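You operate a simulated robot arm through the tools that you are given. There is no shell and no other tool.

The job below is to be done with a simulated robot arm. You get a single attempt, and the scene is never put back.

TASK
Put things in order on the top of the hub bench. At the end: the blue blanking plug from the top of the hub bench stands where the white parts box (marked "TIES") stood; the brown kit carton (marked "M") from the top of the hub bench stands on top of the small black spare wheel; the silver stud block from the top of the hub bench stands where the blue blanking plug stood; the orange pad stands where the brown kit carton stood; the white parts box from the top of the hub bench stands where the orange pad stood; whatever was shut is shut again. Leave all else as you found it, and nothing knocked over.

Only the result counts: the job must be done as asked and must still hold three seconds after the hand-in. Knocking over, shifting, dropping, spilling or breaking anything else fails it.

THE ROBOT
A 6-joint arm with a two-finger parallel gripper, fixed in place. Base frame: the origin is at the foot of the arm, x ahead of it, y to its left, z up; the work surface is at about z = 840. Units: mm, degrees, N and s.
With the tool pointing down near the work surface it reaches from about 340 to 760 mm from the base axis. Its first joint turns from -66.0 to 66.0 degrees. Payload 2.45 kg.
Tool frame: the origin (TCP) lies between the finger pads and is the grasp point; the fingertips stand 24 mm ahead of it; z points along the fingers, y is the line along which they close. Largest opening 68 mm; finger width 17, thickness 10; the body of the gripper, 40 by 70 mm, starts 41 mm behind the TCP.
Orientation is that of the tool frame in the base frame, as a unit quaternion [x, y, z, w]. With the fingers straight down and closing along the base's y, the tool's x points along the base's -x, its y along +y and its z along -z.

THE INTERFACE
- The arm moves only by the tool nudge_tool. Its arguments are lists of equal length, an entry for each row: "slide": the shift along the base's x, y, z in mm, a list of three; "delta_rot": the turn, a rotation vector about the base's x, y, z in degrees, a list of three; "hand": the finger opening in mm, from 0 to 68. In form: {"slide": [[dx, dy, dz], ...], "delta_rot": [[ax, ay, az], ...], "hand": [hand, ...]}. A call has 1 to 20 rows; each row shifts and turns the commanded pose from where the row before left it. A row lasts 0.2 s, in which the tool goes at most 50 mm and 8.6 degrees; a call with a longer step from one row to the next is refused whole, and so is a gripper value outside its range. A pose out of reach is approached as far as the arm can. The call stops where the force on the tool passes 40 N (or 10 N more than at its start, if that is more) or the arm is blocked; 0.2 s more then pass. The fingers move at their own pace (about 108 mm/s each) and stop on an object; they squeeze with about 40 N. The grip force told is the motor's: it shows also when the fingers shut on nothing. Time passes only in rows, and 0.2 s behind the last, so rows that do not move let the fingers close. It gives the time, the measured TCP pose, the force on the tool (base axes), the opening and the grip force at its end, in the units of the frame above (readings bear some noise), with the torque about the TCP (base axes, N m) and any sound that the robot's microphone picked up.
- Cameras (640 x 400 px; columns grow to the right, rows downward): "scene" is fixed at [181.4, 439.8, 1452]; the picture's right is [-0.57, -0.82, 0.00], its down [-0.60, 0.42, -0.69] and it looks along [0.56, -0.39, -0.73] (base axes); focal length 324 px, centre (320, 200). "wrist" rides on the gripper at [84, 11, -75] in the tool frame; the picture's right is [-0.13, 0.99, 0.00], its down [-0.60, -0.08, -0.79] and it looks along [-0.79, -0.10, 0.61] (tool axes); focal length 251 px, centre (320, 200). There is no depth. A picture from a camera that has moved, and an enlarged one, comes with that camera's place and axes in the base frame and with its lens. The place of the scene camera against the robot may be out by one fixed shift of up to 12 mm in any direction.
- capture(camera): a new picture of that camera. No time passes.
- zoom(camera, box): a new picture of the part [left, top, right, bottom] of that camera's present view, enlarged. No time passes.
- close_job(): hands the job in; it is judged then, once.

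Places have to be worked out from the pictures, the camera data and where the tool is seen. Open the gripper and draw the arm clear of the work before you hand the job in, unless the task says otherwise.

The tools are called after "Request:" by a JSON object that holds its "name" and its "arguments". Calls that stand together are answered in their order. nudge_tool: Moves the arm, as the interface text tells. Its arguments: {"type":"object","properties":{"slide":{"type":"array","items":{"type":"array","items":{"type":"number"}}},"delta_rot":{"type":"array","items":{"type":"array","items":{"type":"number"}}},"hand":{"type":"array","items":{"type":"number"}}},"required":["slide","delta_rot","hand"]} The other tools are called the same way: capture (camera) takes a picture; zoom (camera, box) takes an enlarged picture of a part of a camera's view; close_job () hands the job in.

At the start:

```text
time_s: 0.0
tool_pos: [424.0, 99.0, 1178.4]
ee_rot: [0.0, 1.0, 0.0, 0.0]
force: [-0.6, -0.6, -0.6]
moment: [-0.01, 0.02, 0.0]
finger_gap: 68.0
gripper_force: 0.1
```

scene: 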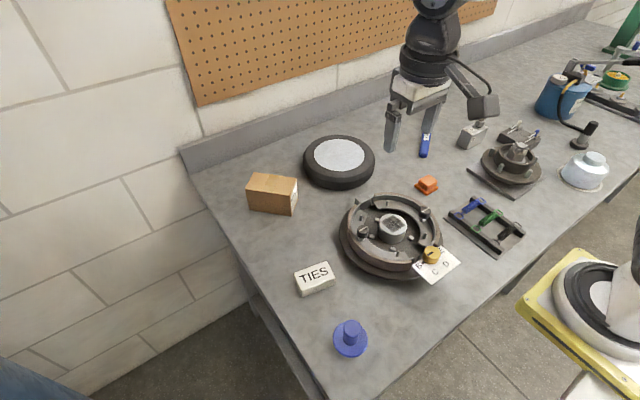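
wrist: 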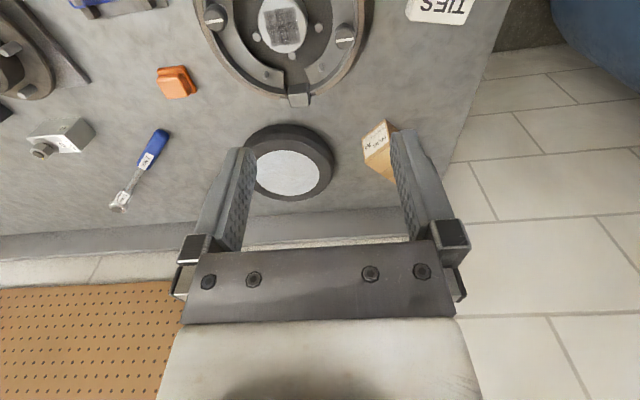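

I start with close-up views of the scene to find each object accurately.

Request:
{"name": "zoom", "arguments": {"camera": "scene", "box": [230, 120, 390, 220]}}

Request:
{"name": "zoom", "arguments": {"camera": "scene", "box": [270, 240, 430, 380]}}

Request:
{"name": "zoom", "arguments": {"camera": "scene", "box": [380, 90, 540, 190]}}

Request:
{"name": "zoom", "arguments": {"camera": "scene", "box": [330, 160, 490, 290]}}

Request:
{"name": "capture", "arguments": {"camera": "wrist"}}

```text
4.00 times, centred on (310, 170) of scene
camera zoom: at [181.4, 439.8, 1452.0], right [-0.57, -0.82, 0.0], down [-0.6, 0.42, -0.69], along [0.56, -0.39, -0.73], focal length 1296 px, centre (360, 320)
```

zoom: 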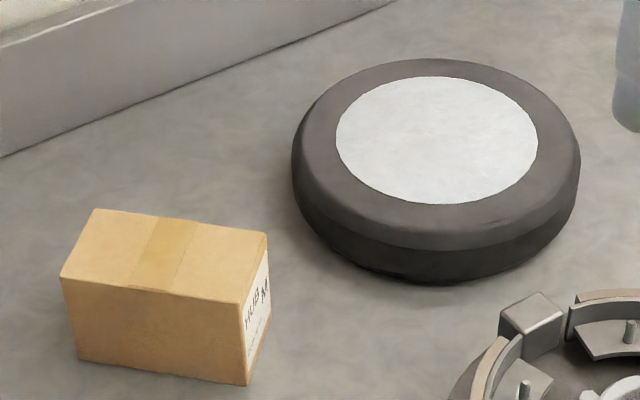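

```text
2.86 times, centred on (350, 310) of scene
camera zoom: at [181.4, 439.8, 1452.0], right [-0.57, -0.82, 0.0], down [-0.6, 0.42, -0.69], along [0.56, -0.39, -0.73], focal length 926 px, centre (234, -114)
```

zoom: 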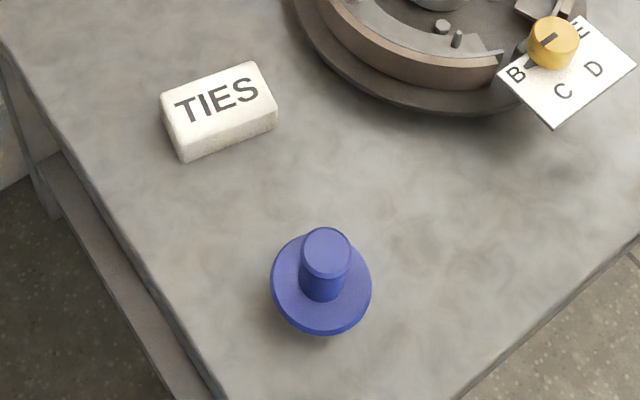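

```text
4.00 times, centred on (460, 140) of scene
camera zoom: at [181.4, 439.8, 1452.0], right [-0.57, -0.82, 0.0], down [-0.6, 0.42, -0.69], along [0.56, -0.39, -0.73], focal length 1296 px, centre (-240, 440)
```

zoom: 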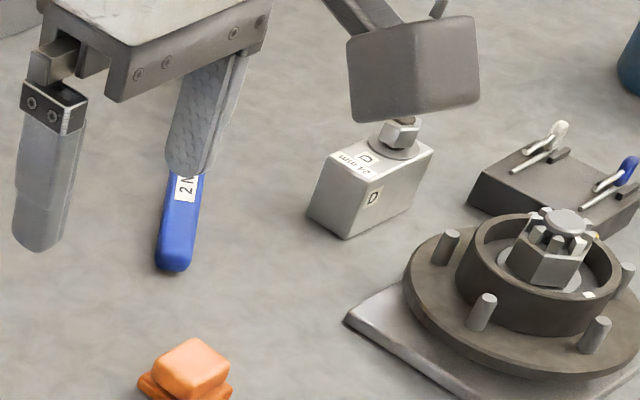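

```text
3.08 times, centred on (410, 225) of scene
camera zoom: at [181.4, 439.8, 1452.0], right [-0.57, -0.82, 0.0], down [-0.6, 0.42, -0.69], along [0.56, -0.39, -0.73], focal length 997 px, centre (43, 123)
```

zoom: 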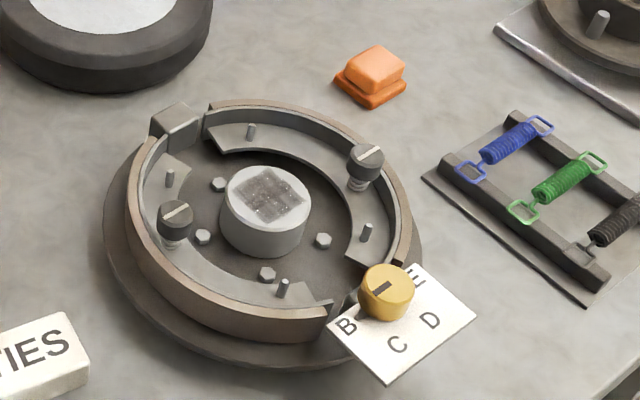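

```text
taken
camera wrist: at [339.2, 110.2, 1253.6], right [0.13, 0.99, 0.0], down [0.6, -0.08, 0.79], along [0.79, -0.1, -0.61], focal length 251 px, centre (320, 200)
```

wrist: 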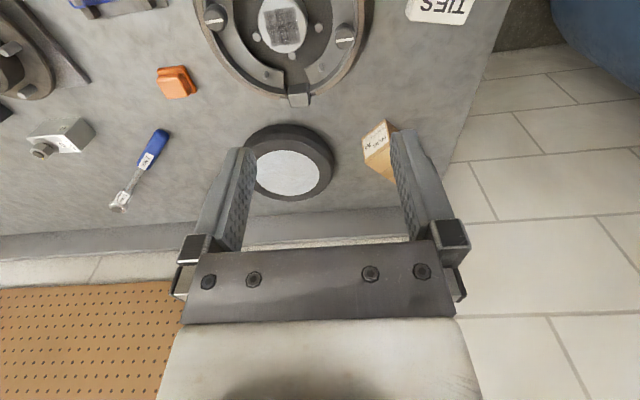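

The bench layout is clear: the carton is about 110×61×73 mm near (705, 216), and the wheel is near (715, 0). I'll move the wrist camera forward and look at both more precisely.

Request:
{"name": "nudge_tool", "arguments": {"slide": [[35, 5, -15], [35, 5, -15], [35, 5, -15], [35, 5, -15], [36, 5, -18]], "delta_rot": [[0, 0, 0], [0, 0, 0], [0, 0, 0], [0, 0, 0], [0, 0, 0]], "hand": [68, 68, 68, 68, 68]}}

Request:
{"name": "capture", "arguments": {"camera": "wrist"}}

Request:
{"name": "capture", "arguments": {"camera": "scene"}}

```text
time_s: 1.2
tool_pos: [602.5, 124.8, 1101.5]
ee_rot: [0.0, 1.0, 0.0, 0.0]
force: [0.3, 0.6, -0.8]
moment: [-0.02, 0.02, 0.01]
finger_gap: 67.8
gripper_force: 0.2
```

```text
taken
camera wrist: at [517.2, 136.0, 1176.6], right [0.13, 0.99, 0.0], down [0.6, -0.08, 0.79], along [0.79, -0.1, -0.61], focal length 251 px, centre (320, 200)
```

wrist: 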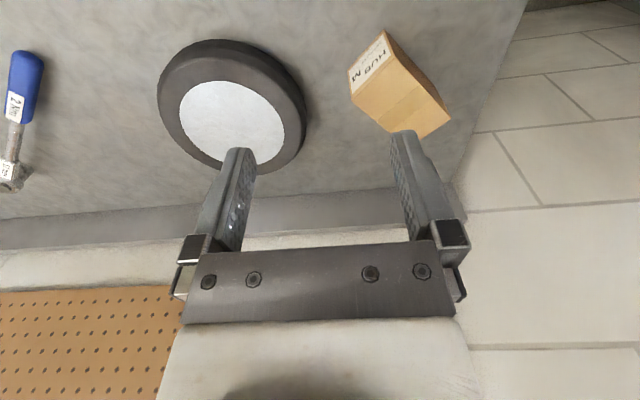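

```text
taken
```

scene: 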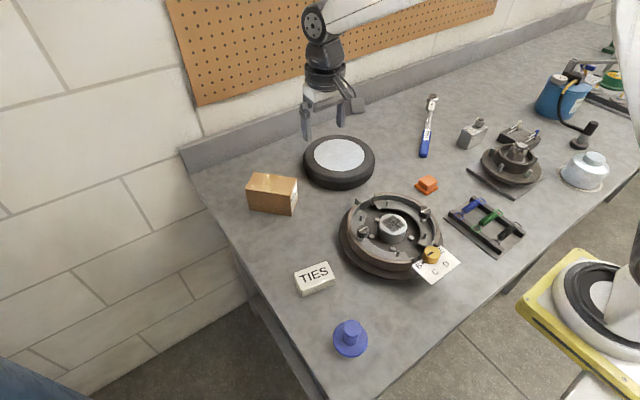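

The carton and wheel are both in the wrist view. I'll enlarge it to read the corners.

Request:
{"name": "zoom", "arguments": {"camera": "wrist", "box": [330, 20, 470, 150]}}

Request:
{"name": "zoom", "arguments": {"camera": "wrist", "box": [140, 20, 320, 190]}}

Request:
{"name": "zoom", "arguments": {"camera": "scene", "box": [280, 80, 380, 160]}}

Request:
{"name": "zoom", "arguments": {"camera": "scene", "box": [400, 80, 540, 200]}}

```text
3.08 times, centred on (400, 85) of wrist
camera zoom: at [517.2, 136.0, 1176.6], right [0.13, 0.99, 0.0], down [0.6, -0.08, 0.79], along [0.79, -0.1, -0.61], focal length 774 px, centre (74, 554)
```

zoom: 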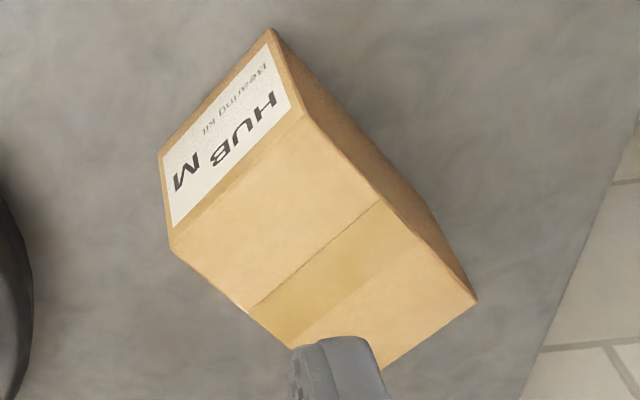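

```text
2.35 times, centred on (230, 105) of wrist
camera zoom: at [517.2, 136.0, 1176.6], right [0.13, 0.99, 0.0], down [0.6, -0.08, 0.79], along [0.79, -0.1, -0.61], focal length 592 px, centre (532, 424)
```

zoom: 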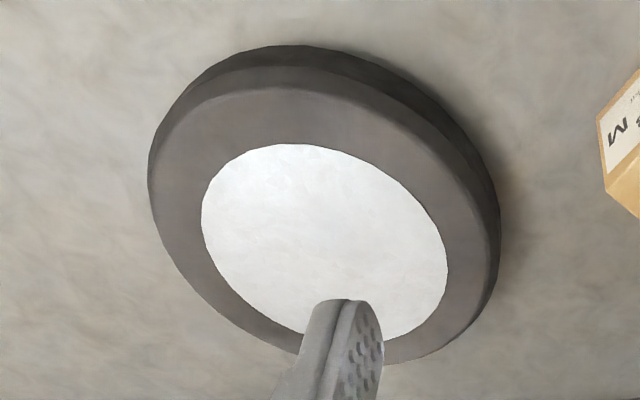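

```text
5.00 times, centred on (330, 120) of scene
camera zoom: at [181.4, 439.8, 1452.0], right [-0.57, -0.82, 0.0], down [-0.6, 0.42, -0.69], along [0.56, -0.39, -0.73], focal length 1620 px, centre (270, 600)
```

zoom: 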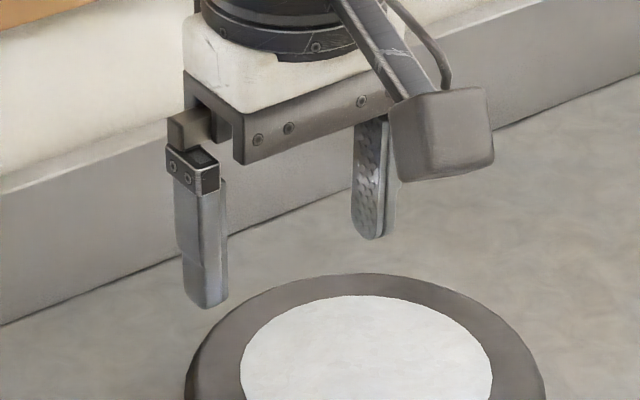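

```text
3.33 times, centred on (470, 140) of scene
camera zoom: at [181.4, 439.8, 1452.0], right [-0.57, -0.82, 0.0], down [-0.6, 0.42, -0.69], along [0.56, -0.39, -0.73], focal length 1080 px, centre (-180, 400)
```

zoom: 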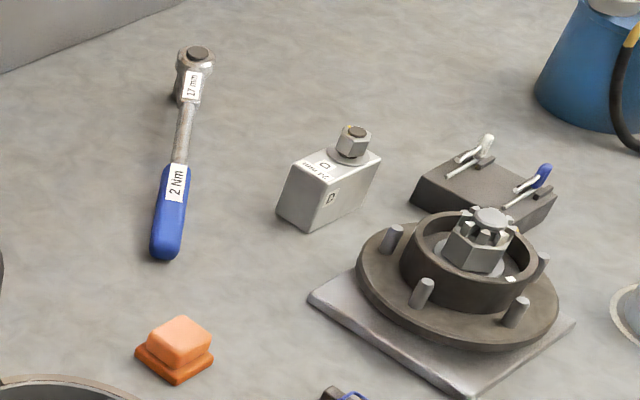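

The triangulated carton centre is about (698, 211), with its top at z ≈ 910 and its long axis at about 44°. I'll turn the gripper 44° and hover above it to check the alignment.

Request:
{"name": "nudge_tool", "arguments": {"slide": [[16, 14.3, -16], [16, 14.3, -16], [16, 14.3, -16], [16, 14.3, -16], [16, 14.3, -16], [16.5, 14.4, -16], [0, 0, 0]], "delta_rot": [[0, 0, 7.333], [0, 0, 7.333], [0, 0, 7.333], [0, 0, 7.333], [0, 0, 7.333], [0, 0, 7.333], [0, 0, 0]], "hand": [68, 68, 68, 68, 68, 68, 68]}}

Request:
{"name": "capture", "arguments": {"camera": "wrist"}}

Request:
{"name": "zoom", "arguments": {"camera": "scene", "box": [220, 100, 380, 220]}}

```text
time_s: 2.8
tool_pos: [697.2, 211.4, 1002.4]
ee_rot: [-0.375, 0.927, 0.0, 0.0]
force: [0.2, -0.5, 0.1]
moment: [0.04, 0.04, -0.02]
finger_gap: 67.9
gripper_force: 0.0
```

```text
taken
camera wrist: at [627.9, 160.7, 1078.5], right [-0.6, 0.8, 0.0], down [0.49, 0.36, 0.79], along [0.64, 0.47, -0.61], focal length 251 px, centre (320, 200)
```

wrist: 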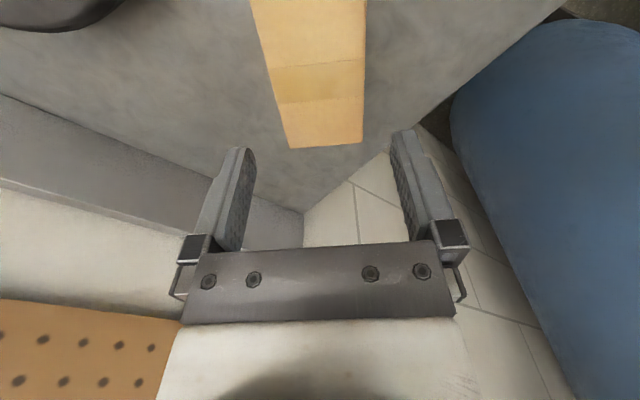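

```text
3.33 times, centred on (300, 160) of scene
camera zoom: at [181.4, 439.8, 1452.0], right [-0.57, -0.82, 0.0], down [-0.6, 0.42, -0.69], along [0.56, -0.39, -0.73], focal length 1080 px, centre (387, 333)
```

zoom: 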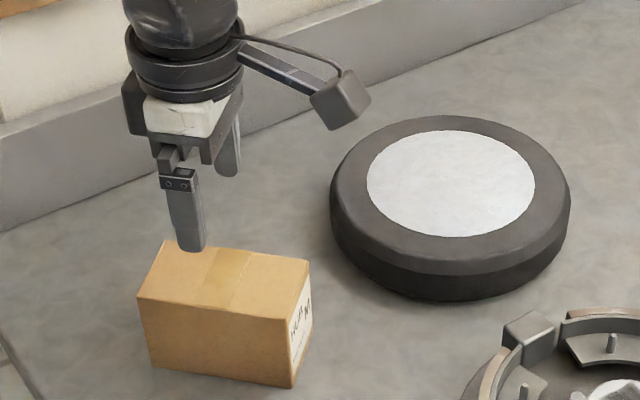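

The carton's axis reads about 42.2°, and the midline is within about 1 mm of the gripper's. I'll correct the yaw slightly and lower to just above the top for a final check.

Request:
{"name": "nudge_tool", "arguments": {"slide": [[2, 0.2, -20], [0, 0, -25], [0, 0, -15], [0, 0, 0]], "delta_rot": [[0, 0, -1.8], [0, 0, 0], [0, 0, 0], [0, 0, 0]], "hand": [68, 68, 68, 68]}}

Request:
{"name": "capture", "arguments": {"camera": "wrist"}}

Request:
{"name": "zoom", "arguments": {"camera": "scene", "box": [220, 100, 380, 220]}}

```text
time_s: 3.8
tool_pos: [700.1, 210.5, 944.6]
ee_rot: [-0.36, 0.933, 0.0, 0.0]
force: [-0.6, 0.8, -0.4]
moment: [-0.01, -0.02, -0.02]
finger_gap: 68.1
gripper_force: 0.1
```

```text
taken
camera wrist: at [629.0, 161.8, 1019.2], right [-0.57, 0.82, 0.0], down [0.5, 0.35, 0.79], along [0.65, 0.45, -0.61], focal length 251 px, centre (320, 200)
```

wrist: 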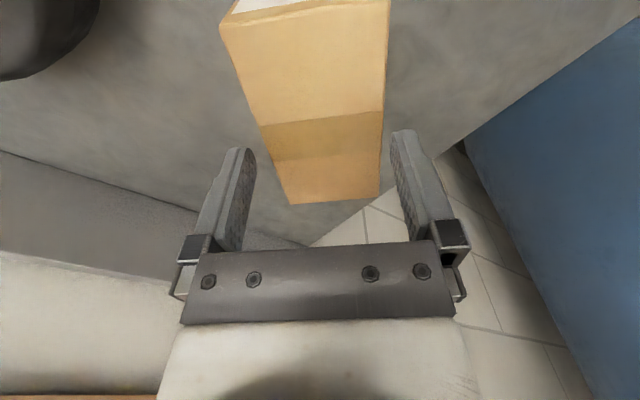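

```text
3.33 times, centred on (300, 160) of scene
camera zoom: at [181.4, 439.8, 1452.0], right [-0.57, -0.82, 0.0], down [-0.6, 0.42, -0.69], along [0.56, -0.39, -0.73], focal length 1080 px, centre (387, 333)
```

zoom: 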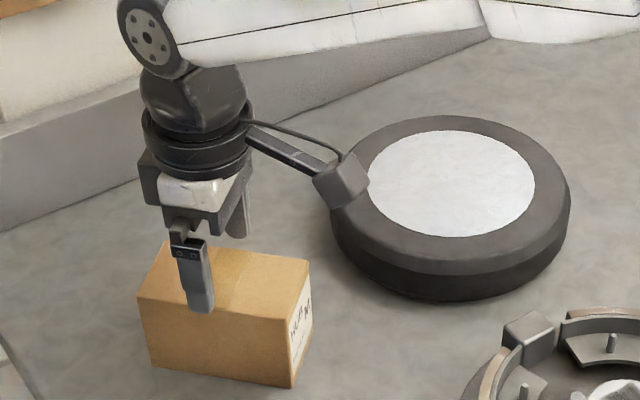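

The carton sits about 2 mm toward the right finger and about 1° off. I'll correct that, lower around it and close the gripper.

Request:
{"name": "nudge_tool", "arguments": {"slide": [[-1.15, 1.65, 0], [0, 0, -8], [0, 0, -8], [0, 0, -10], [0, 0, -10], [0, 0, -12], [0, 0, -10], [0, 0, 0]], "delta_rot": [[0, 0, 1.1], [0, 0, 0], [0, 0, 0], [0, 0, 0], [0, 0, 0], [0, 0, 0], [0, 0, 0], [0, 0, 0]], "hand": [68, 68, 68, 68, 68, 68, 68, 68]}}

Request:
{"name": "capture", "arguments": {"camera": "wrist"}}

```text
time_s: 5.6
tool_pos: [698.4, 209.7, 886.4]
ee_rot: [-0.369, 0.929, -0.001, 0.001]
force: [0.7, -0.5, 0.7]
moment: [-0.03, 0.0, -0.03]
finger_gap: 68.0
gripper_force: 0.1
```

```text
taken
camera wrist: at [627.8, 161.4, 961.3], right [-0.59, 0.81, 0.0], down [0.49, 0.36, 0.79], along [0.64, 0.46, -0.61], focal length 251 px, centre (320, 200)
```

wrist: 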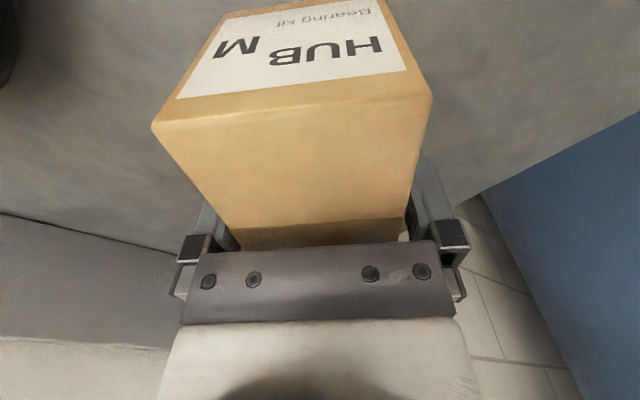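

There was no contact on the way down, and the fingers straddle the carton at its middle. Closing now.

Request:
{"name": "nudge_tool", "arguments": {"slide": [[0, 0, 0], [0, 0, 0], [0, 0, 0]], "delta_rot": [[0, 0, 0], [0, 0, 0], [0, 0, 0]], "hand": [50, 50, 50]}}

```text
time_s: 6.4
tool_pos: [697.9, 211.5, 885.8]
ee_rot: [-0.369, 0.93, 0.0, -0.001]
force: [0.7, -0.4, 0.1]
moment: [0.12, -0.08, -0.03]
finger_gap: 62.0
gripper_force: 40.0
```

The carton is held at 62 mm wide. Lifting it straight up.

Request:
{"name": "nudge_tool", "arguments": {"slide": [[0, 0, 8], [0, 0, 20], [0, 0, 30], [0, 0, 32], [0, 0, 30], [0, 0, 0]], "delta_rot": [[0, 0, 0], [0, 0, 0], [0, 0, 0], [0, 0, 0], [0, 0, 0], [0, 0, 0]], "hand": [50, 50, 50, 50, 50, 50]}}

Request:
{"name": "capture", "arguments": {"camera": "scene"}}

```text
time_s: 7.8
tool_pos: [699.3, 211.1, 1007.7]
ee_rot: [-0.369, 0.93, 0.0, 0.0]
force: [-0.6, -0.3, -2.7]
moment: [0.02, 0.0, 0.02]
finger_gap: 61.7
gripper_force: 40.1
```

```text
taken
```

scene: 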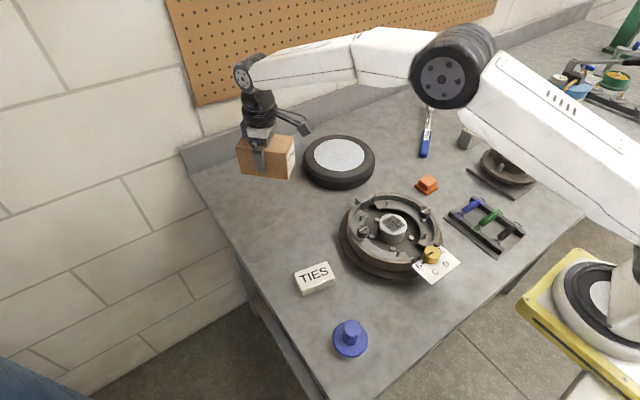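

The carton lifted cleanly and weighs about 0.25 kg. I'll carry it over the wheel's centre.

Request:
{"name": "nudge_tool", "arguments": {"slide": [[0, -25, 0], [0, -38, 0], [0, -40, 0], [0, -40, 0], [0, -40, 0], [0, -30, 0], [0, 0, 0]], "delta_rot": [[0, 0, 0], [0, 0, 0], [0, 0, 0], [0, 0, 0], [0, 0, 0], [0, 0, 0], [0, 0, 0]], "hand": [50, 50, 50, 50, 50, 50, 50]}}

Request:
{"name": "zoom", "arguments": {"camera": "scene", "box": [270, 90, 410, 200]}}

Request:
{"name": "capture", "arguments": {"camera": "wrist"}}

```text
time_s: 9.4
tool_pos: [698.0, -3.6, 1005.4]
ee_rot: [-0.369, 0.93, 0.0, 0.0]
force: [-0.8, 0.1, -3.3]
moment: [-0.06, -0.02, 0.02]
finger_gap: 62.0
gripper_force: 40.3
```

```text
3.64 times, centred on (340, 145) of scene
camera zoom: at [181.5, 439.8, 1452.0], right [-0.57, -0.82, 0.0], down [-0.6, 0.42, -0.69], along [0.56, -0.39, -0.73], focal length 1178 px, centre (247, 400)
```

zoom: 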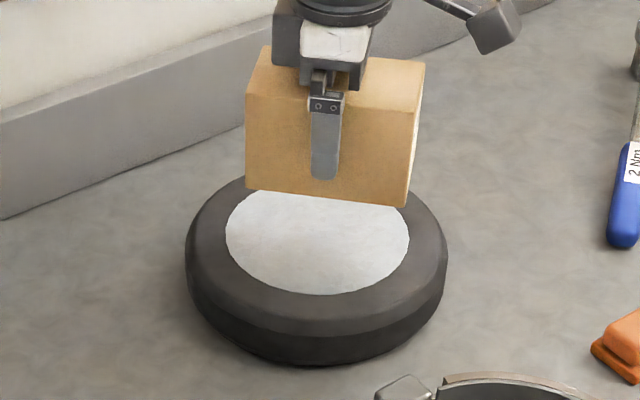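

```text
taken
camera wrist: at [627.8, -52.1, 1080.2], right [-0.59, 0.81, 0.0], down [0.49, 0.36, 0.79], along [0.64, 0.46, -0.61], focal length 251 px, centre (320, 200)
```

wrist: 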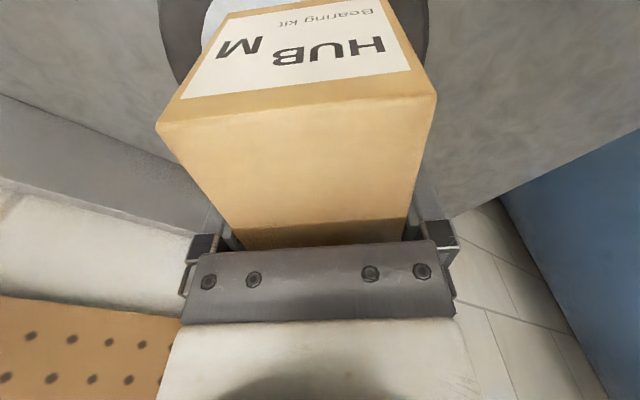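

The carton is centred over the wheel by estimate. I'll lower it partway and check the gap.

Request:
{"name": "nudge_tool", "arguments": {"slide": [[0, 0, -15], [0, 0, -15], [0, 0, -13], [0, 0, 0]], "delta_rot": [[0, 0, 0], [0, 0, 0], [0, 0, 0], [0, 0, 0]], "hand": [50, 50, 50, 50]}}

Request:
{"name": "zoom", "arguments": {"camera": "scene", "box": [270, 90, 410, 200]}}

```text
time_s: 10.4
tool_pos: [696.7, -0.6, 963.2]
ee_rot: [-0.369, 0.929, 0.0, 0.0]
force: [0.2, 0.3, -2.1]
moment: [0.01, -0.04, 0.01]
finger_gap: 61.8
gripper_force: 39.5
```

```text
3.64 times, centred on (340, 145) of scene
camera zoom: at [181.5, 439.8, 1452.0], right [-0.57, -0.82, 0.0], down [-0.6, 0.42, -0.69], along [0.56, -0.39, -0.73], focal length 1178 px, centre (247, 400)
```

zoom: 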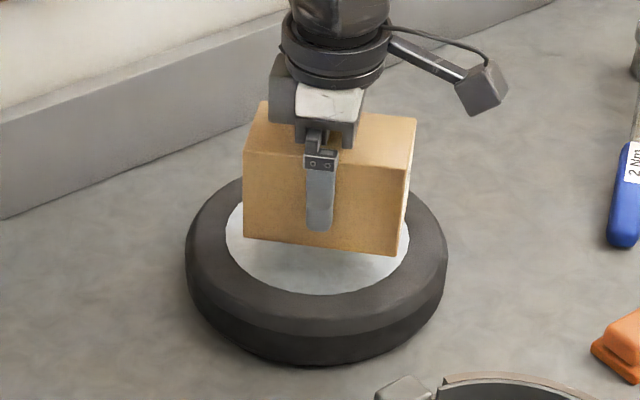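

There is still a gap. I'll lower in small steps and watch the force.

Request:
{"name": "nudge_tool", "arguments": {"slide": [[0, 0, -3], [0, 0, -3], [0, 0, -3], [0, 0, 0]], "delta_rot": [[0, 0, 0], [0, 0, 0], [0, 0, 0], [0, 0, 0]], "hand": [50, 50, 50, 50]}}

Request:
{"name": "zoom", "arguments": {"camera": "scene", "box": [270, 90, 410, 200]}}

```text
time_s: 11.4
tool_pos: [698.0, -0.6, 954.2]
ee_rot: [-0.369, 0.93, -0.001, 0.0]
force: [0.1, 0.4, -3.0]
moment: [0.0, 0.01, -0.01]
finger_gap: 61.9
gripper_force: 40.0
```

```text
3.64 times, centred on (340, 145) of scene
camera zoom: at [181.5, 439.8, 1452.0], right [-0.57, -0.82, 0.0], down [-0.6, 0.42, -0.69], along [0.56, -0.39, -0.73], focal length 1178 px, centre (247, 400)
```

zoom: 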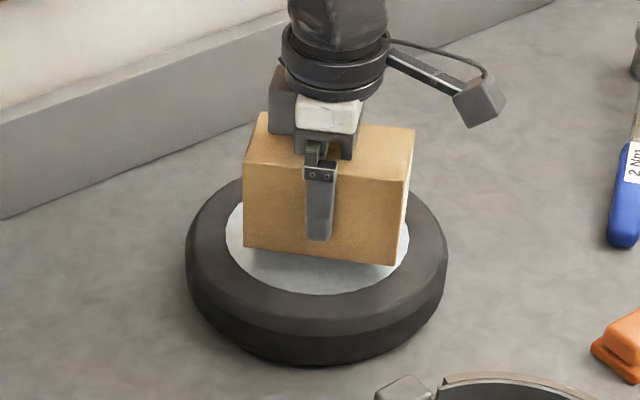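

Request:
{"name": "nudge_tool", "arguments": {"slide": [[0, 0, -2], [0, 0, -2], [0, 0, -2], [0, 0, 0]], "delta_rot": [[0, 0, 0], [0, 0, 0], [0, 0, 0], [0, 0, 0]], "hand": [50, 50, 50, 50]}}

Request:
{"name": "zoom", "arguments": {"camera": "scene", "box": [270, 90, 410, 200]}}

```text
time_s: 12.4
tool_pos: [697.8, -1.1, 947.2]
ee_rot: [-0.369, 0.929, 0.0, -0.001]
force: [-0.6, 0.2, -2.8]
moment: [-0.02, 0.0, 0.03]
finger_gap: 61.9
gripper_force: 40.7
```

```text
3.64 times, centred on (340, 145) of scene
camera zoom: at [181.5, 439.8, 1452.0], right [-0.57, -0.82, 0.0], down [-0.6, 0.42, -0.69], along [0.56, -0.39, -0.73], focal length 1178 px, centre (247, 400)
```

zoom: 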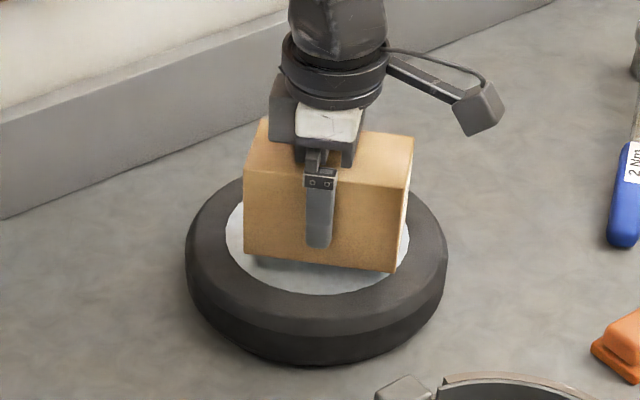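

There is no contact yet, so I continue in 1.5 mm steps.

Request:
{"name": "nudge_tool", "arguments": {"slide": [[0, 0, -1.5], [0, 0, -1.5], [0, 0, -1.5], [0, 0, 0]], "delta_rot": [[0, 0, 0], [0, 0, 0], [0, 0, 0], [0, 0, 0]], "hand": [50, 50, 50, 50]}}

Request:
{"name": "zoom", "arguments": {"camera": "scene", "box": [300, 130, 380, 190]}}

```text
time_s: 13.4
tool_pos: [697.8, -1.4, 943.3]
ee_rot: [-0.369, 0.93, 0.0, 0.0]
force: [0.6, -0.3, -3.5]
moment: [0.0, 0.0, 0.0]
finger_gap: 61.7
gripper_force: 40.0
```

```text
6.67 times, centred on (340, 160) of scene
camera zoom: at [181.5, 439.8, 1452.0], right [-0.57, -0.82, 0.0], down [-0.6, 0.42, -0.69], along [0.56, -0.39, -0.73], focal length 2160 px, centre (187, 467)
```

zoom: 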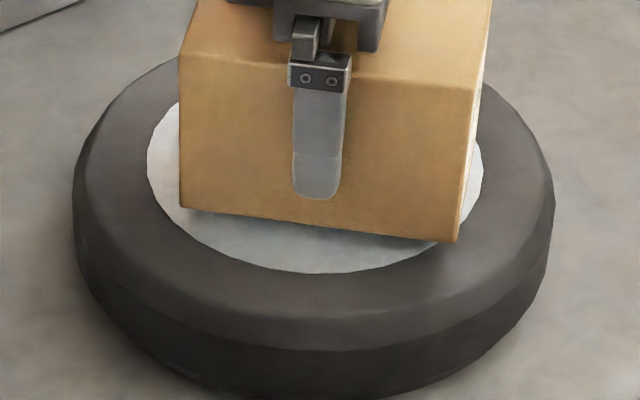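

The carton sits about 10 mm off the disc centre, toward −x and −y. I'll shift it while it is still hanging, then continue down.

Request:
{"name": "nudge_tool", "arguments": {"slide": [[4, 2.5, 0], [4, 2.5, 0], [0, 0, -1.5], [0, 0, -1.5], [0, 0, -1.5], [0, 0, 0]], "delta_rot": [[0, 0, 0], [0, 0, 0], [0, 0, 0], [0, 0, 0], [0, 0, 0], [0, 0, 0]], "hand": [50, 50, 50, 50, 50, 50]}}

Request:
{"name": "zoom", "arguments": {"camera": "scene", "box": [300, 130, 380, 190]}}

```text
time_s: 14.8
tool_pos: [706.2, 4.3, 938.1]
ee_rot: [-0.369, 0.929, 0.0, 0.001]
force: [-0.1, -0.5, -2.1]
moment: [0.03, -0.03, 0.01]
finger_gap: 61.7
gripper_force: 40.2
```

```text
6.67 times, centred on (340, 160) of scene
camera zoom: at [181.5, 439.8, 1452.0], right [-0.57, -0.82, 0.0], down [-0.6, 0.42, -0.69], along [0.56, -0.39, -0.73], focal length 2160 px, centre (187, 467)
```

zoom: 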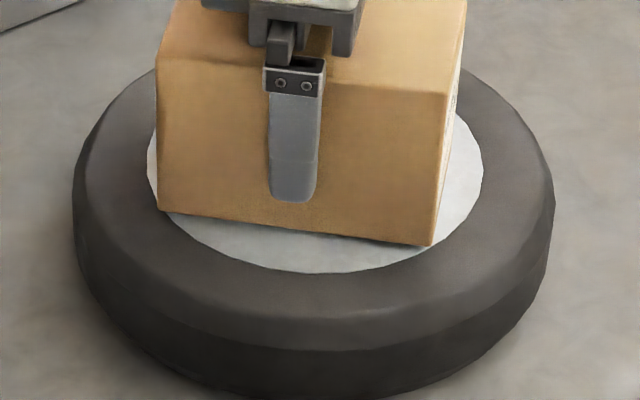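

Request:
{"name": "nudge_tool", "arguments": {"slide": [[0, 0, -1], [0, 0, -1], [0, 0, 0]], "delta_rot": [[0, 0, 0], [0, 0, 0], [0, 0, 0]], "hand": [50, 50, 50]}}

Request:
{"name": "zoom", "arguments": {"camera": "scene", "box": [300, 130, 380, 190]}}

```text
time_s: 15.6
tool_pos: [706.5, 2.5, 936.1]
ee_rot: [-0.368, 0.93, 0.0, -0.001]
force: [1.4, 0.3, -2.7]
moment: [0.02, -0.02, 0.02]
finger_gap: 61.9
gripper_force: 39.8
```

```text
6.67 times, centred on (340, 160) of scene
camera zoom: at [181.5, 439.8, 1452.0], right [-0.57, -0.82, 0.0], down [-0.6, 0.42, -0.69], along [0.56, -0.39, -0.73], focal length 2160 px, centre (187, 467)
```

zoom: 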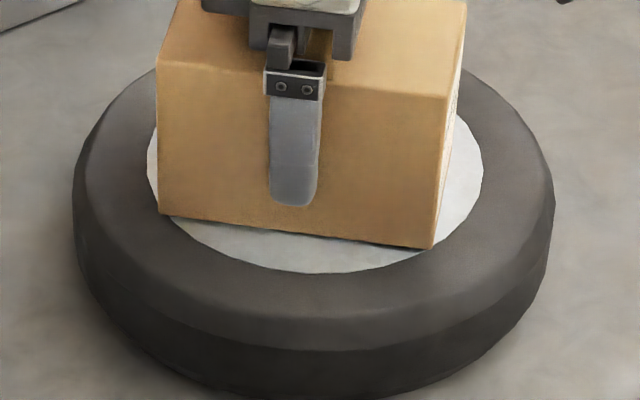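

The shadow gap is nearly gone, but the force still shows the full carton weight. I'll go on in 1 mm steps.

Request:
{"name": "nudge_tool", "arguments": {"slide": [[0, 0, -1], [0, 0, -1], [0, 0, 0]], "delta_rot": [[0, 0, 0], [0, 0, 0], [0, 0, 0]], "hand": [50, 50, 50]}}

Request:
{"name": "zoom", "arguments": {"camera": "scene", "box": [300, 130, 380, 190]}}

```text
time_s: 16.4
tool_pos: [705.6, 4.7, 935.5]
ee_rot: [-0.369, 0.929, 0.0, 0.0]
force: [0.6, 0.1, -2.9]
moment: [-0.02, 0.01, 0.01]
finger_gap: 61.8
gripper_force: 40.4
```

```text
6.67 times, centred on (340, 160) of scene
camera zoom: at [181.5, 439.8, 1452.0], right [-0.57, -0.82, 0.0], down [-0.6, 0.42, -0.69], along [0.56, -0.39, -0.73], focal length 2160 px, centre (187, 467)
```

zoom: 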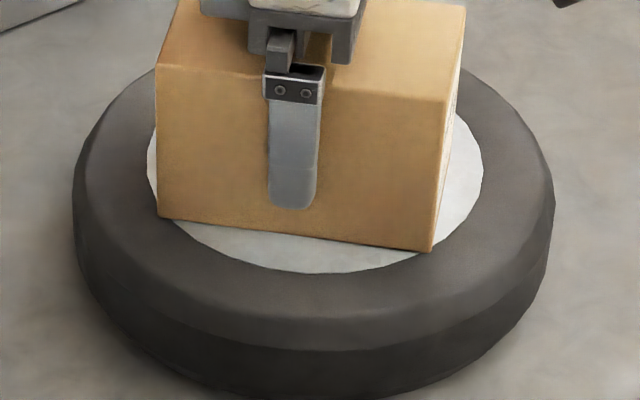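

Request:
{"name": "nudge_tool", "arguments": {"slide": [[0, 0, -1], [0, 0, -1], [0, 0, 0]], "delta_rot": [[0, 0, 0], [0, 0, 0], [0, 0, 0]], "hand": [50, 50, 50]}}

Request:
{"name": "zoom", "arguments": {"camera": "scene", "box": [300, 130, 380, 190]}}

```text
time_s: 17.2
tool_pos: [706.6, 3.7, 934.8]
ee_rot: [-0.37, 0.929, 0.0, 0.0]
force: [-5.3, 1.4, 4.7]
moment: [0.25, 0.06, 0.18]
finger_gap: 61.8
gripper_force: 40.1
```

```text
6.67 times, centred on (340, 160) of scene
camera zoom: at [181.1, 439.8, 1452.0], right [-0.57, -0.82, 0.0], down [-0.6, 0.42, -0.69], along [0.56, -0.39, -0.73], focal length 2160 px, centre (187, 467)
```

zoom: 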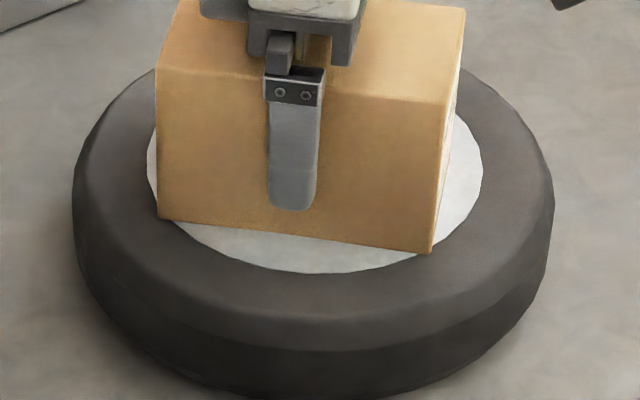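

The force has turned positive, so the carton is resting on the wheel. Releasing and going straight up.

Request:
{"name": "nudge_tool", "arguments": {"slide": [[0, 0, 0], [0, 0, 0], [0, 0, 0], [0, 0, 8], [0, 0, 15], [0, 0, 25], [0, 0, 30], [0, 0, 30]], "delta_rot": [[0, 0, 0], [0, 0, 0], [0, 0, 0], [0, 0, 0], [0, 0, 0], [0, 0, 0], [0, 0, 0], [0, 0, 0]], "hand": [65, 68, 68, 68, 68, 68, 68, 68]}}

Request:
{"name": "capture", "arguments": {"camera": "scene"}}

Request:
{"name": "capture", "arguments": {"camera": "wrist"}}

```text
time_s: 19.0
tool_pos: [707.5, 4.2, 1041.2]
ee_rot: [-0.368, 0.93, 0.0, 0.0]
force: [-1.1, 0.2, -0.5]
moment: [0.03, 0.01, -0.01]
finger_gap: 67.9
gripper_force: 0.1
```

```text
taken
```

scene: 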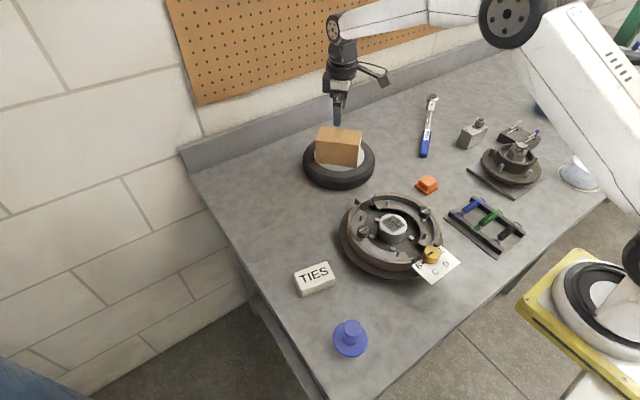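

```text
taken
camera wrist: at [637.2, -45.7, 1116.3], right [-0.59, 0.81, 0.0], down [0.49, 0.36, 0.79], along [0.64, 0.46, -0.61], focal length 251 px, centre (320, 200)
```

wrist: 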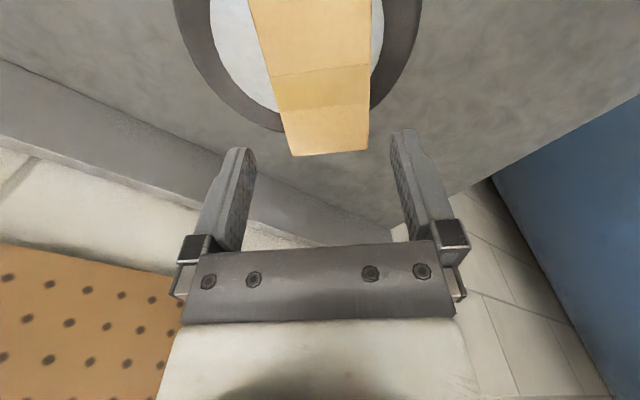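

The carton stands on the wheel. Next is the orange pad, so I'll return to zero yaw and look at it from above.

Request:
{"name": "nudge_tool", "arguments": {"slide": [[-36, -22, 5], [-36, -22, 5], [-36, -22, 5], [-36, -22, 0], [-36, -22, 0], [-37, -24, 0], [0, 0, 0]], "delta_rot": [[0, 0, -7.217], [0, 0, -7.217], [0, 0, -7.217], [0, 0, -7.217], [0, 0, -7.217], [0, 0, -7.217], [0, 0, 0]], "hand": [68, 68, 68, 68, 68, 68, 68]}}

Request:
{"name": "capture", "arguments": {"camera": "wrist"}}

Request:
{"name": "zoom", "arguments": {"camera": "scene", "box": [400, 165, 460, 205]}}

```text
time_s: 20.6
tool_pos: [488.9, -127.8, 1056.7]
ee_rot: [0.001, 1.0, -0.001, -0.001]
force: [0.5, 0.0, 0.5]
moment: [0.0, 0.01, -0.01]
finger_gap: 68.0
gripper_force: 0.0
```

```text
taken
camera wrist: at [404.4, -117.7, 1130.8], right [0.13, 0.99, 0.0], down [0.6, -0.08, 0.79], along [0.79, -0.1, -0.61], focal length 251 px, centre (320, 200)
```

wrist: 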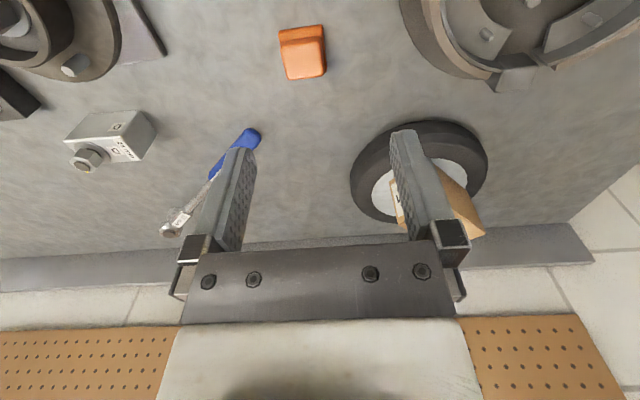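

```text
10.00 times, centred on (430, 185) of scene
camera zoom: at [181.4, 439.8, 1452.0], right [-0.57, -0.82, 0.0], down [-0.6, 0.42, -0.69], along [0.56, -0.39, -0.73], focal length 3240 px, centre (-780, 350)
```

zoom: 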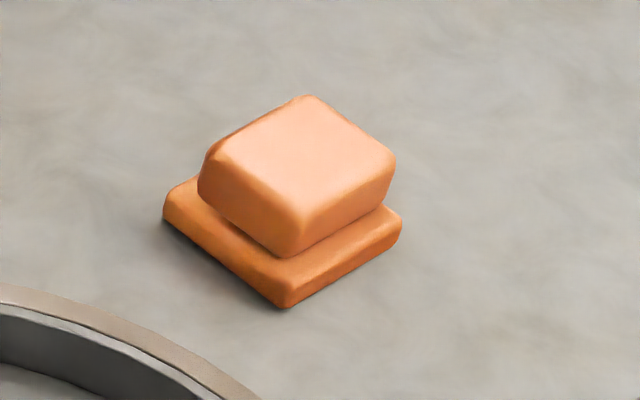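

Request:
{"name": "zoom", "arguments": {"camera": "wrist", "box": [260, 10, 350, 90]}}

Request:
{"name": "zoom", "arguments": {"camera": "wrist", "box": [50, 95, 180, 185]}}

```text
5.00 times, centred on (305, 50) of wrist
camera zoom: at [404.4, -117.7, 1130.8], right [0.13, 0.99, 0.0], down [0.6, -0.08, 0.79], along [0.79, -0.1, -0.61], focal length 1257 px, centre (395, 950)
```

zoom: 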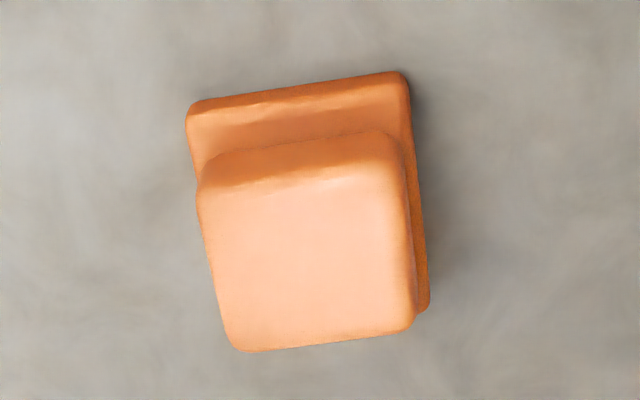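

```text
4.44 times, centred on (115, 140) of wrist
camera zoom: at [404.4, -117.7, 1130.8], right [0.13, 0.99, 0.0], down [0.6, -0.08, 0.79], along [0.79, -0.1, -0.61], focal length 1118 px, centre (1231, 467)
```

zoom: 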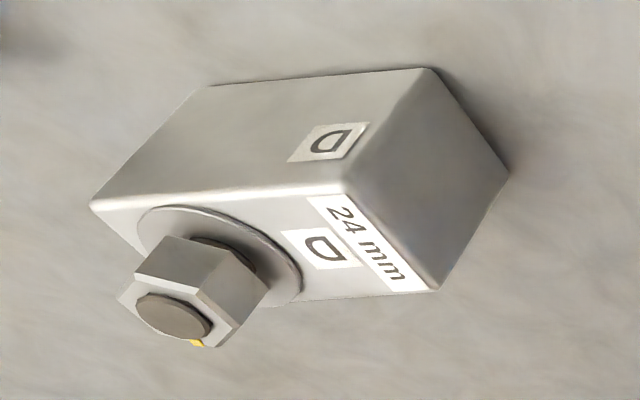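

The pad's base is about 45×46 mm, centred near (518.5, −150), and lines up with the base axes. I'll move over it and lower partway to check.

Request:
{"name": "nudge_tool", "arguments": {"slide": [[15, -11, -25], [15, -10.5, -30], [0, 0, -35], [0, 0, -35], [0, 0, -20], [0, 0, 0]], "delta_rot": [[0, 0, 0], [0, 0, 0], [0, 0, 0], [0, 0, 0], [0, 0, 0], [0, 0, 0]], "hand": [68, 68, 68, 68, 68, 68]}}

Request:
{"name": "capture", "arguments": {"camera": "wrist"}}

Request:
{"name": "zoom", "arguments": {"camera": "scene", "box": [380, 130, 480, 200]}}

```text
time_s: 22.0
tool_pos: [518.9, -152.4, 911.9]
ee_rot: [0.001, 1.0, 0.0, 0.0]
force: [0.3, 0.3, 0.1]
moment: [-0.01, -0.01, 0.02]
finger_gap: 67.8
gripper_force: 0.1
```

```text
taken
camera wrist: at [433.0, -141.8, 986.7], right [0.13, 0.99, 0.0], down [0.6, -0.08, 0.79], along [0.79, -0.1, -0.61], focal length 251 px, centre (320, 200)
```

wrist: 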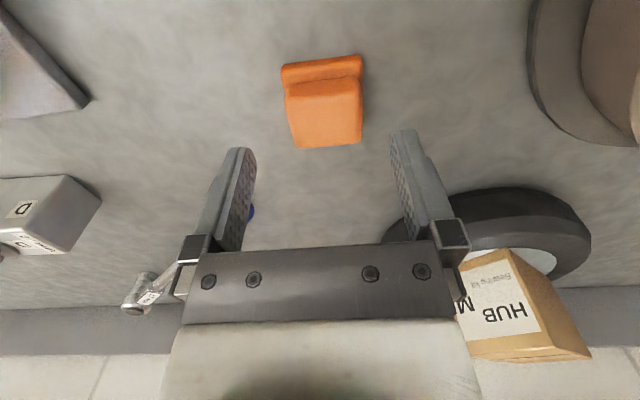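

```text
5.71 times, centred on (430, 165) of scene
camera zoom: at [181.4, 439.8, 1452.0], right [-0.57, -0.82, 0.0], down [-0.6, 0.42, -0.69], along [0.56, -0.39, -0.73], focal length 1851 px, centre (-309, 400)
```

zoom: 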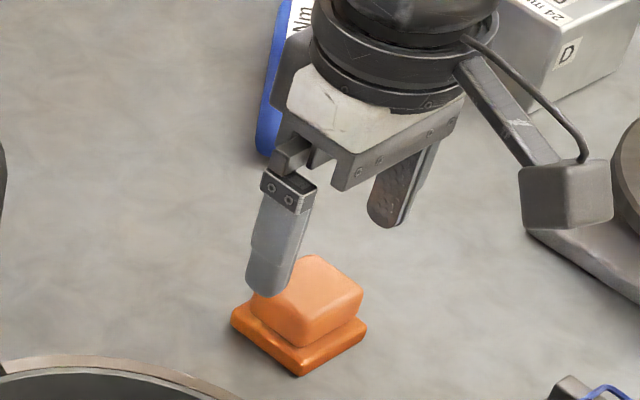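

The pad's centre is about 3 mm to +y of the gripper. I'll correct that, lower so the tips are just above the bench, and close.

Request:
{"name": "nudge_tool", "arguments": {"slide": [[0, 3, -10], [0, 0, -15], [0, 0, -12], [0, 0, -6], [0, 0, 0], [0, 0, 0], [0, 0, 0], [0, 0, 0]], "delta_rot": [[0, 0, 0], [0, 0, 0], [0, 0, 0], [0, 0, 0], [0, 0, 0], [0, 0, 0], [0, 0, 0], [0, 0, 0]], "hand": [68, 68, 68, 68, 68, 30, 30, 30]}}

Request:
{"name": "zoom", "arguments": {"camera": "scene", "box": [380, 130, 480, 200]}}

Request:
{"name": "capture", "arguments": {"camera": "wrist"}}

```text
time_s: 23.8
tool_pos: [517.8, -148.8, 868.0]
ee_rot: [0.0, 1.0, -0.001, 0.0]
force: [0.8, -0.4, 0.0]
moment: [0.01, -0.03, 0.02]
finger_gap: 43.7
gripper_force: 40.1
```

```text
5.71 times, centred on (430, 165) of scene
camera zoom: at [181.4, 439.8, 1452.0], right [-0.57, -0.82, 0.0], down [-0.6, 0.42, -0.69], along [0.56, -0.39, -0.73], focal length 1851 px, centre (-309, 400)
```

zoom: 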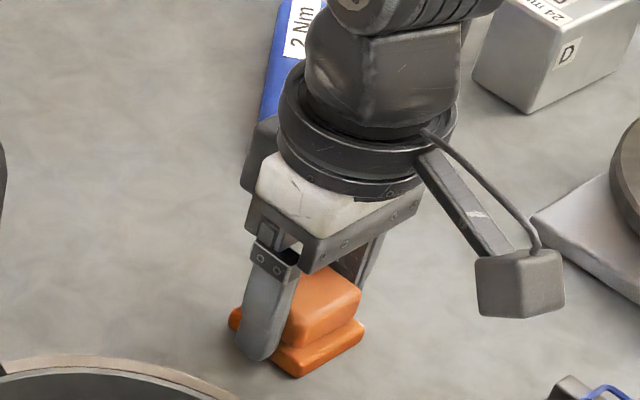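

```text
taken
camera wrist: at [433.1, -137.1, 943.2], right [0.13, 0.99, 0.0], down [0.6, -0.08, 0.79], along [0.79, -0.1, -0.61], focal length 251 px, centre (320, 200)
```

wrist: 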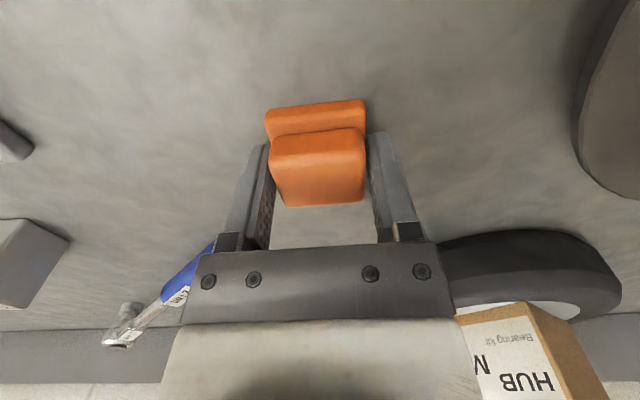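

The pad is held at 43.7 mm, with its original centre near (517, −149.5). I'll lift it and carry it high over to the carton's old spot.

Request:
{"name": "nudge_tool", "arguments": {"slide": [[0, 0, 6], [0, 0, 24], [0, 0, 40], [0, 0, 45], [0, 0, 45], [12, 24, 0], [18, 36, 0], [19, 38, 0], [19, 38, 0], [19, 38, 0], [19, 38, 0], [19, 38, 0], [19, 38, 0], [19, 38, 0], [19, 36, 0], [0, 0, 0]], "delta_rot": [[0, 0, 0], [0, 0, 0], [0, 0, 0], [0, 0, 0], [0, 0, 0], [0, 0, 0], [0, 0, 0], [0, 0, 0], [0, 0, 0], [0, 0, 0], [0, 0, 0], [0, 0, 0], [0, 0, 0], [0, 0, 0], [0, 0, 0], [0, 0, 0]], "hand": [30, 30, 30, 30, 30, 30, 30, 30, 30, 30, 30, 30, 30, 30, 30, 30]}}

Request:
{"name": "capture", "arguments": {"camera": "scene"}}

Request:
{"name": "capture", "arguments": {"camera": "wrist"}}

```text
time_s: 27.2
tool_pos: [701.4, 214.8, 1029.3]
ee_rot: [0.001, 1.0, 0.0, 0.0]
force: [0.4, 0.2, 0.2]
moment: [0.01, 0.02, -0.03]
finger_gap: 43.7
gripper_force: 39.7
```

```text
taken
```

scene: 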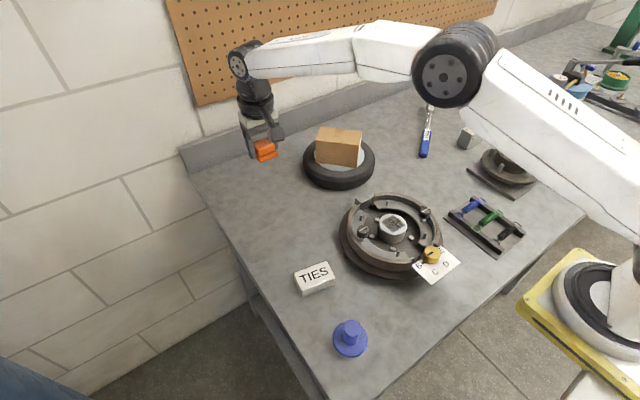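

```text
taken
camera wrist: at [615.5, 225.2, 1104.4], right [0.13, 0.99, 0.0], down [0.6, -0.08, 0.79], along [0.79, -0.1, -0.61], focal length 251 px, centre (320, 200)
```

wrist: 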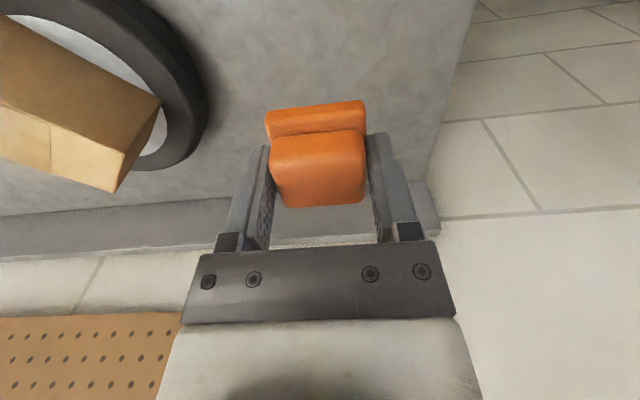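

The pad is above the carton's old spot. Lowering to just above the bench.

Request:
{"name": "nudge_tool", "arguments": {"slide": [[-0.8, -1.8, -35], [0, 0, -40], [0, 0, -40], [0, 0, -25], [0, 0, -12], [0, 0, -4], [0, 0, 0]], "delta_rot": [[0, 0, 0], [0, 0, 0], [0, 0, 0], [0, 0, 0], [0, 0, 0], [0, 0, 0], [0, 0, 0]], "hand": [30, 30, 30, 30, 30, 30, 30]}}

Request:
{"name": "zoom", "arguments": {"camera": "scene", "box": [220, 140, 340, 230]}}

```text
time_s: 28.8
tool_pos: [699.2, 211.9, 872.6]
ee_rot: [0.0, 1.0, 0.0, 0.0]
force: [0.5, -0.5, -0.6]
moment: [0.0, 0.02, 0.01]
finger_gap: 43.7
gripper_force: 40.1
```

```text
4.44 times, centred on (280, 185) of scene
camera zoom: at [181.4, 439.8, 1452.0], right [-0.57, -0.82, 0.0], down [-0.6, 0.42, -0.69], along [0.56, -0.39, -0.73], focal length 1440 px, centre (498, 267)
```

zoom: 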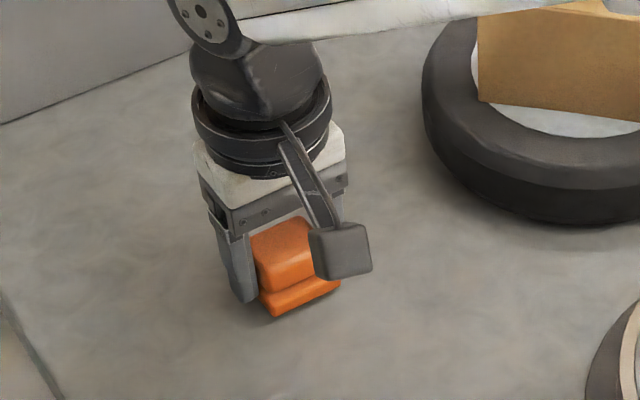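

The pad is about 4 mm above the bench. I'll lower it in 1 mm steps until I feel contact.

Request:
{"name": "nudge_tool", "arguments": {"slide": [[0, 0, -1.5], [0, 0, -1.5], [0, 0, -1], [0, 0, 0]], "delta_rot": [[0, 0, 0], [0, 0, 0], [0, 0, 0], [0, 0, 0]], "hand": [30, 30, 30, 30]}}

```text
time_s: 29.8
tool_pos: [699.8, 211.6, 868.8]
ee_rot: [0.0, 1.0, 0.0, 0.001]
force: [0.7, 0.3, -0.3]
moment: [0.01, 0.03, 0.02]
finger_gap: 43.7
gripper_force: 40.5
```

Request:
{"name": "nudge_tool", "arguments": {"slide": [[0, 0, -0.8], [0, 0, -0.7], [0, 0, 0]], "delta_rot": [[0, 0, 0], [0, 0, 0], [0, 0, 0]], "hand": [30, 30, 30]}}

Request:
{"name": "zoom", "arguments": {"camera": "scene", "box": [250, 170, 310, 220]}}

```text
time_s: 30.6
tool_pos: [700.9, 210.8, 867.9]
ee_rot: [0.0, 1.0, -0.001, 0.001]
force: [-3.0, -0.9, 6.4]
moment: [-0.05, 0.09, 0.04]
finger_gap: 43.6
gripper_force: 39.9
```

```text
8.00 times, centred on (280, 195) of scene
camera zoom: at [181.2, 439.7, 1452.1], right [-0.57, -0.82, 0.0], down [-0.6, 0.42, -0.69], along [0.56, -0.39, -0.73], focal length 2592 px, centre (640, 240)
```

zoom: 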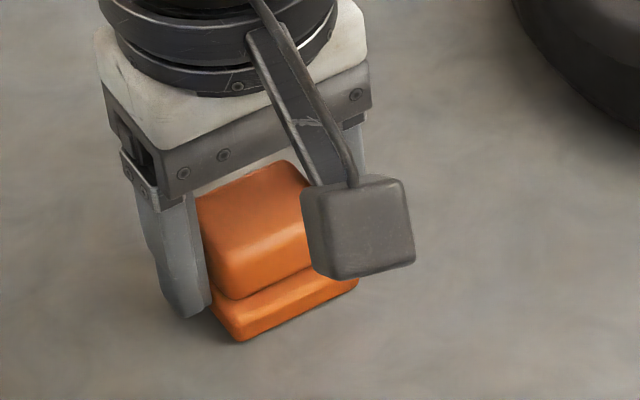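

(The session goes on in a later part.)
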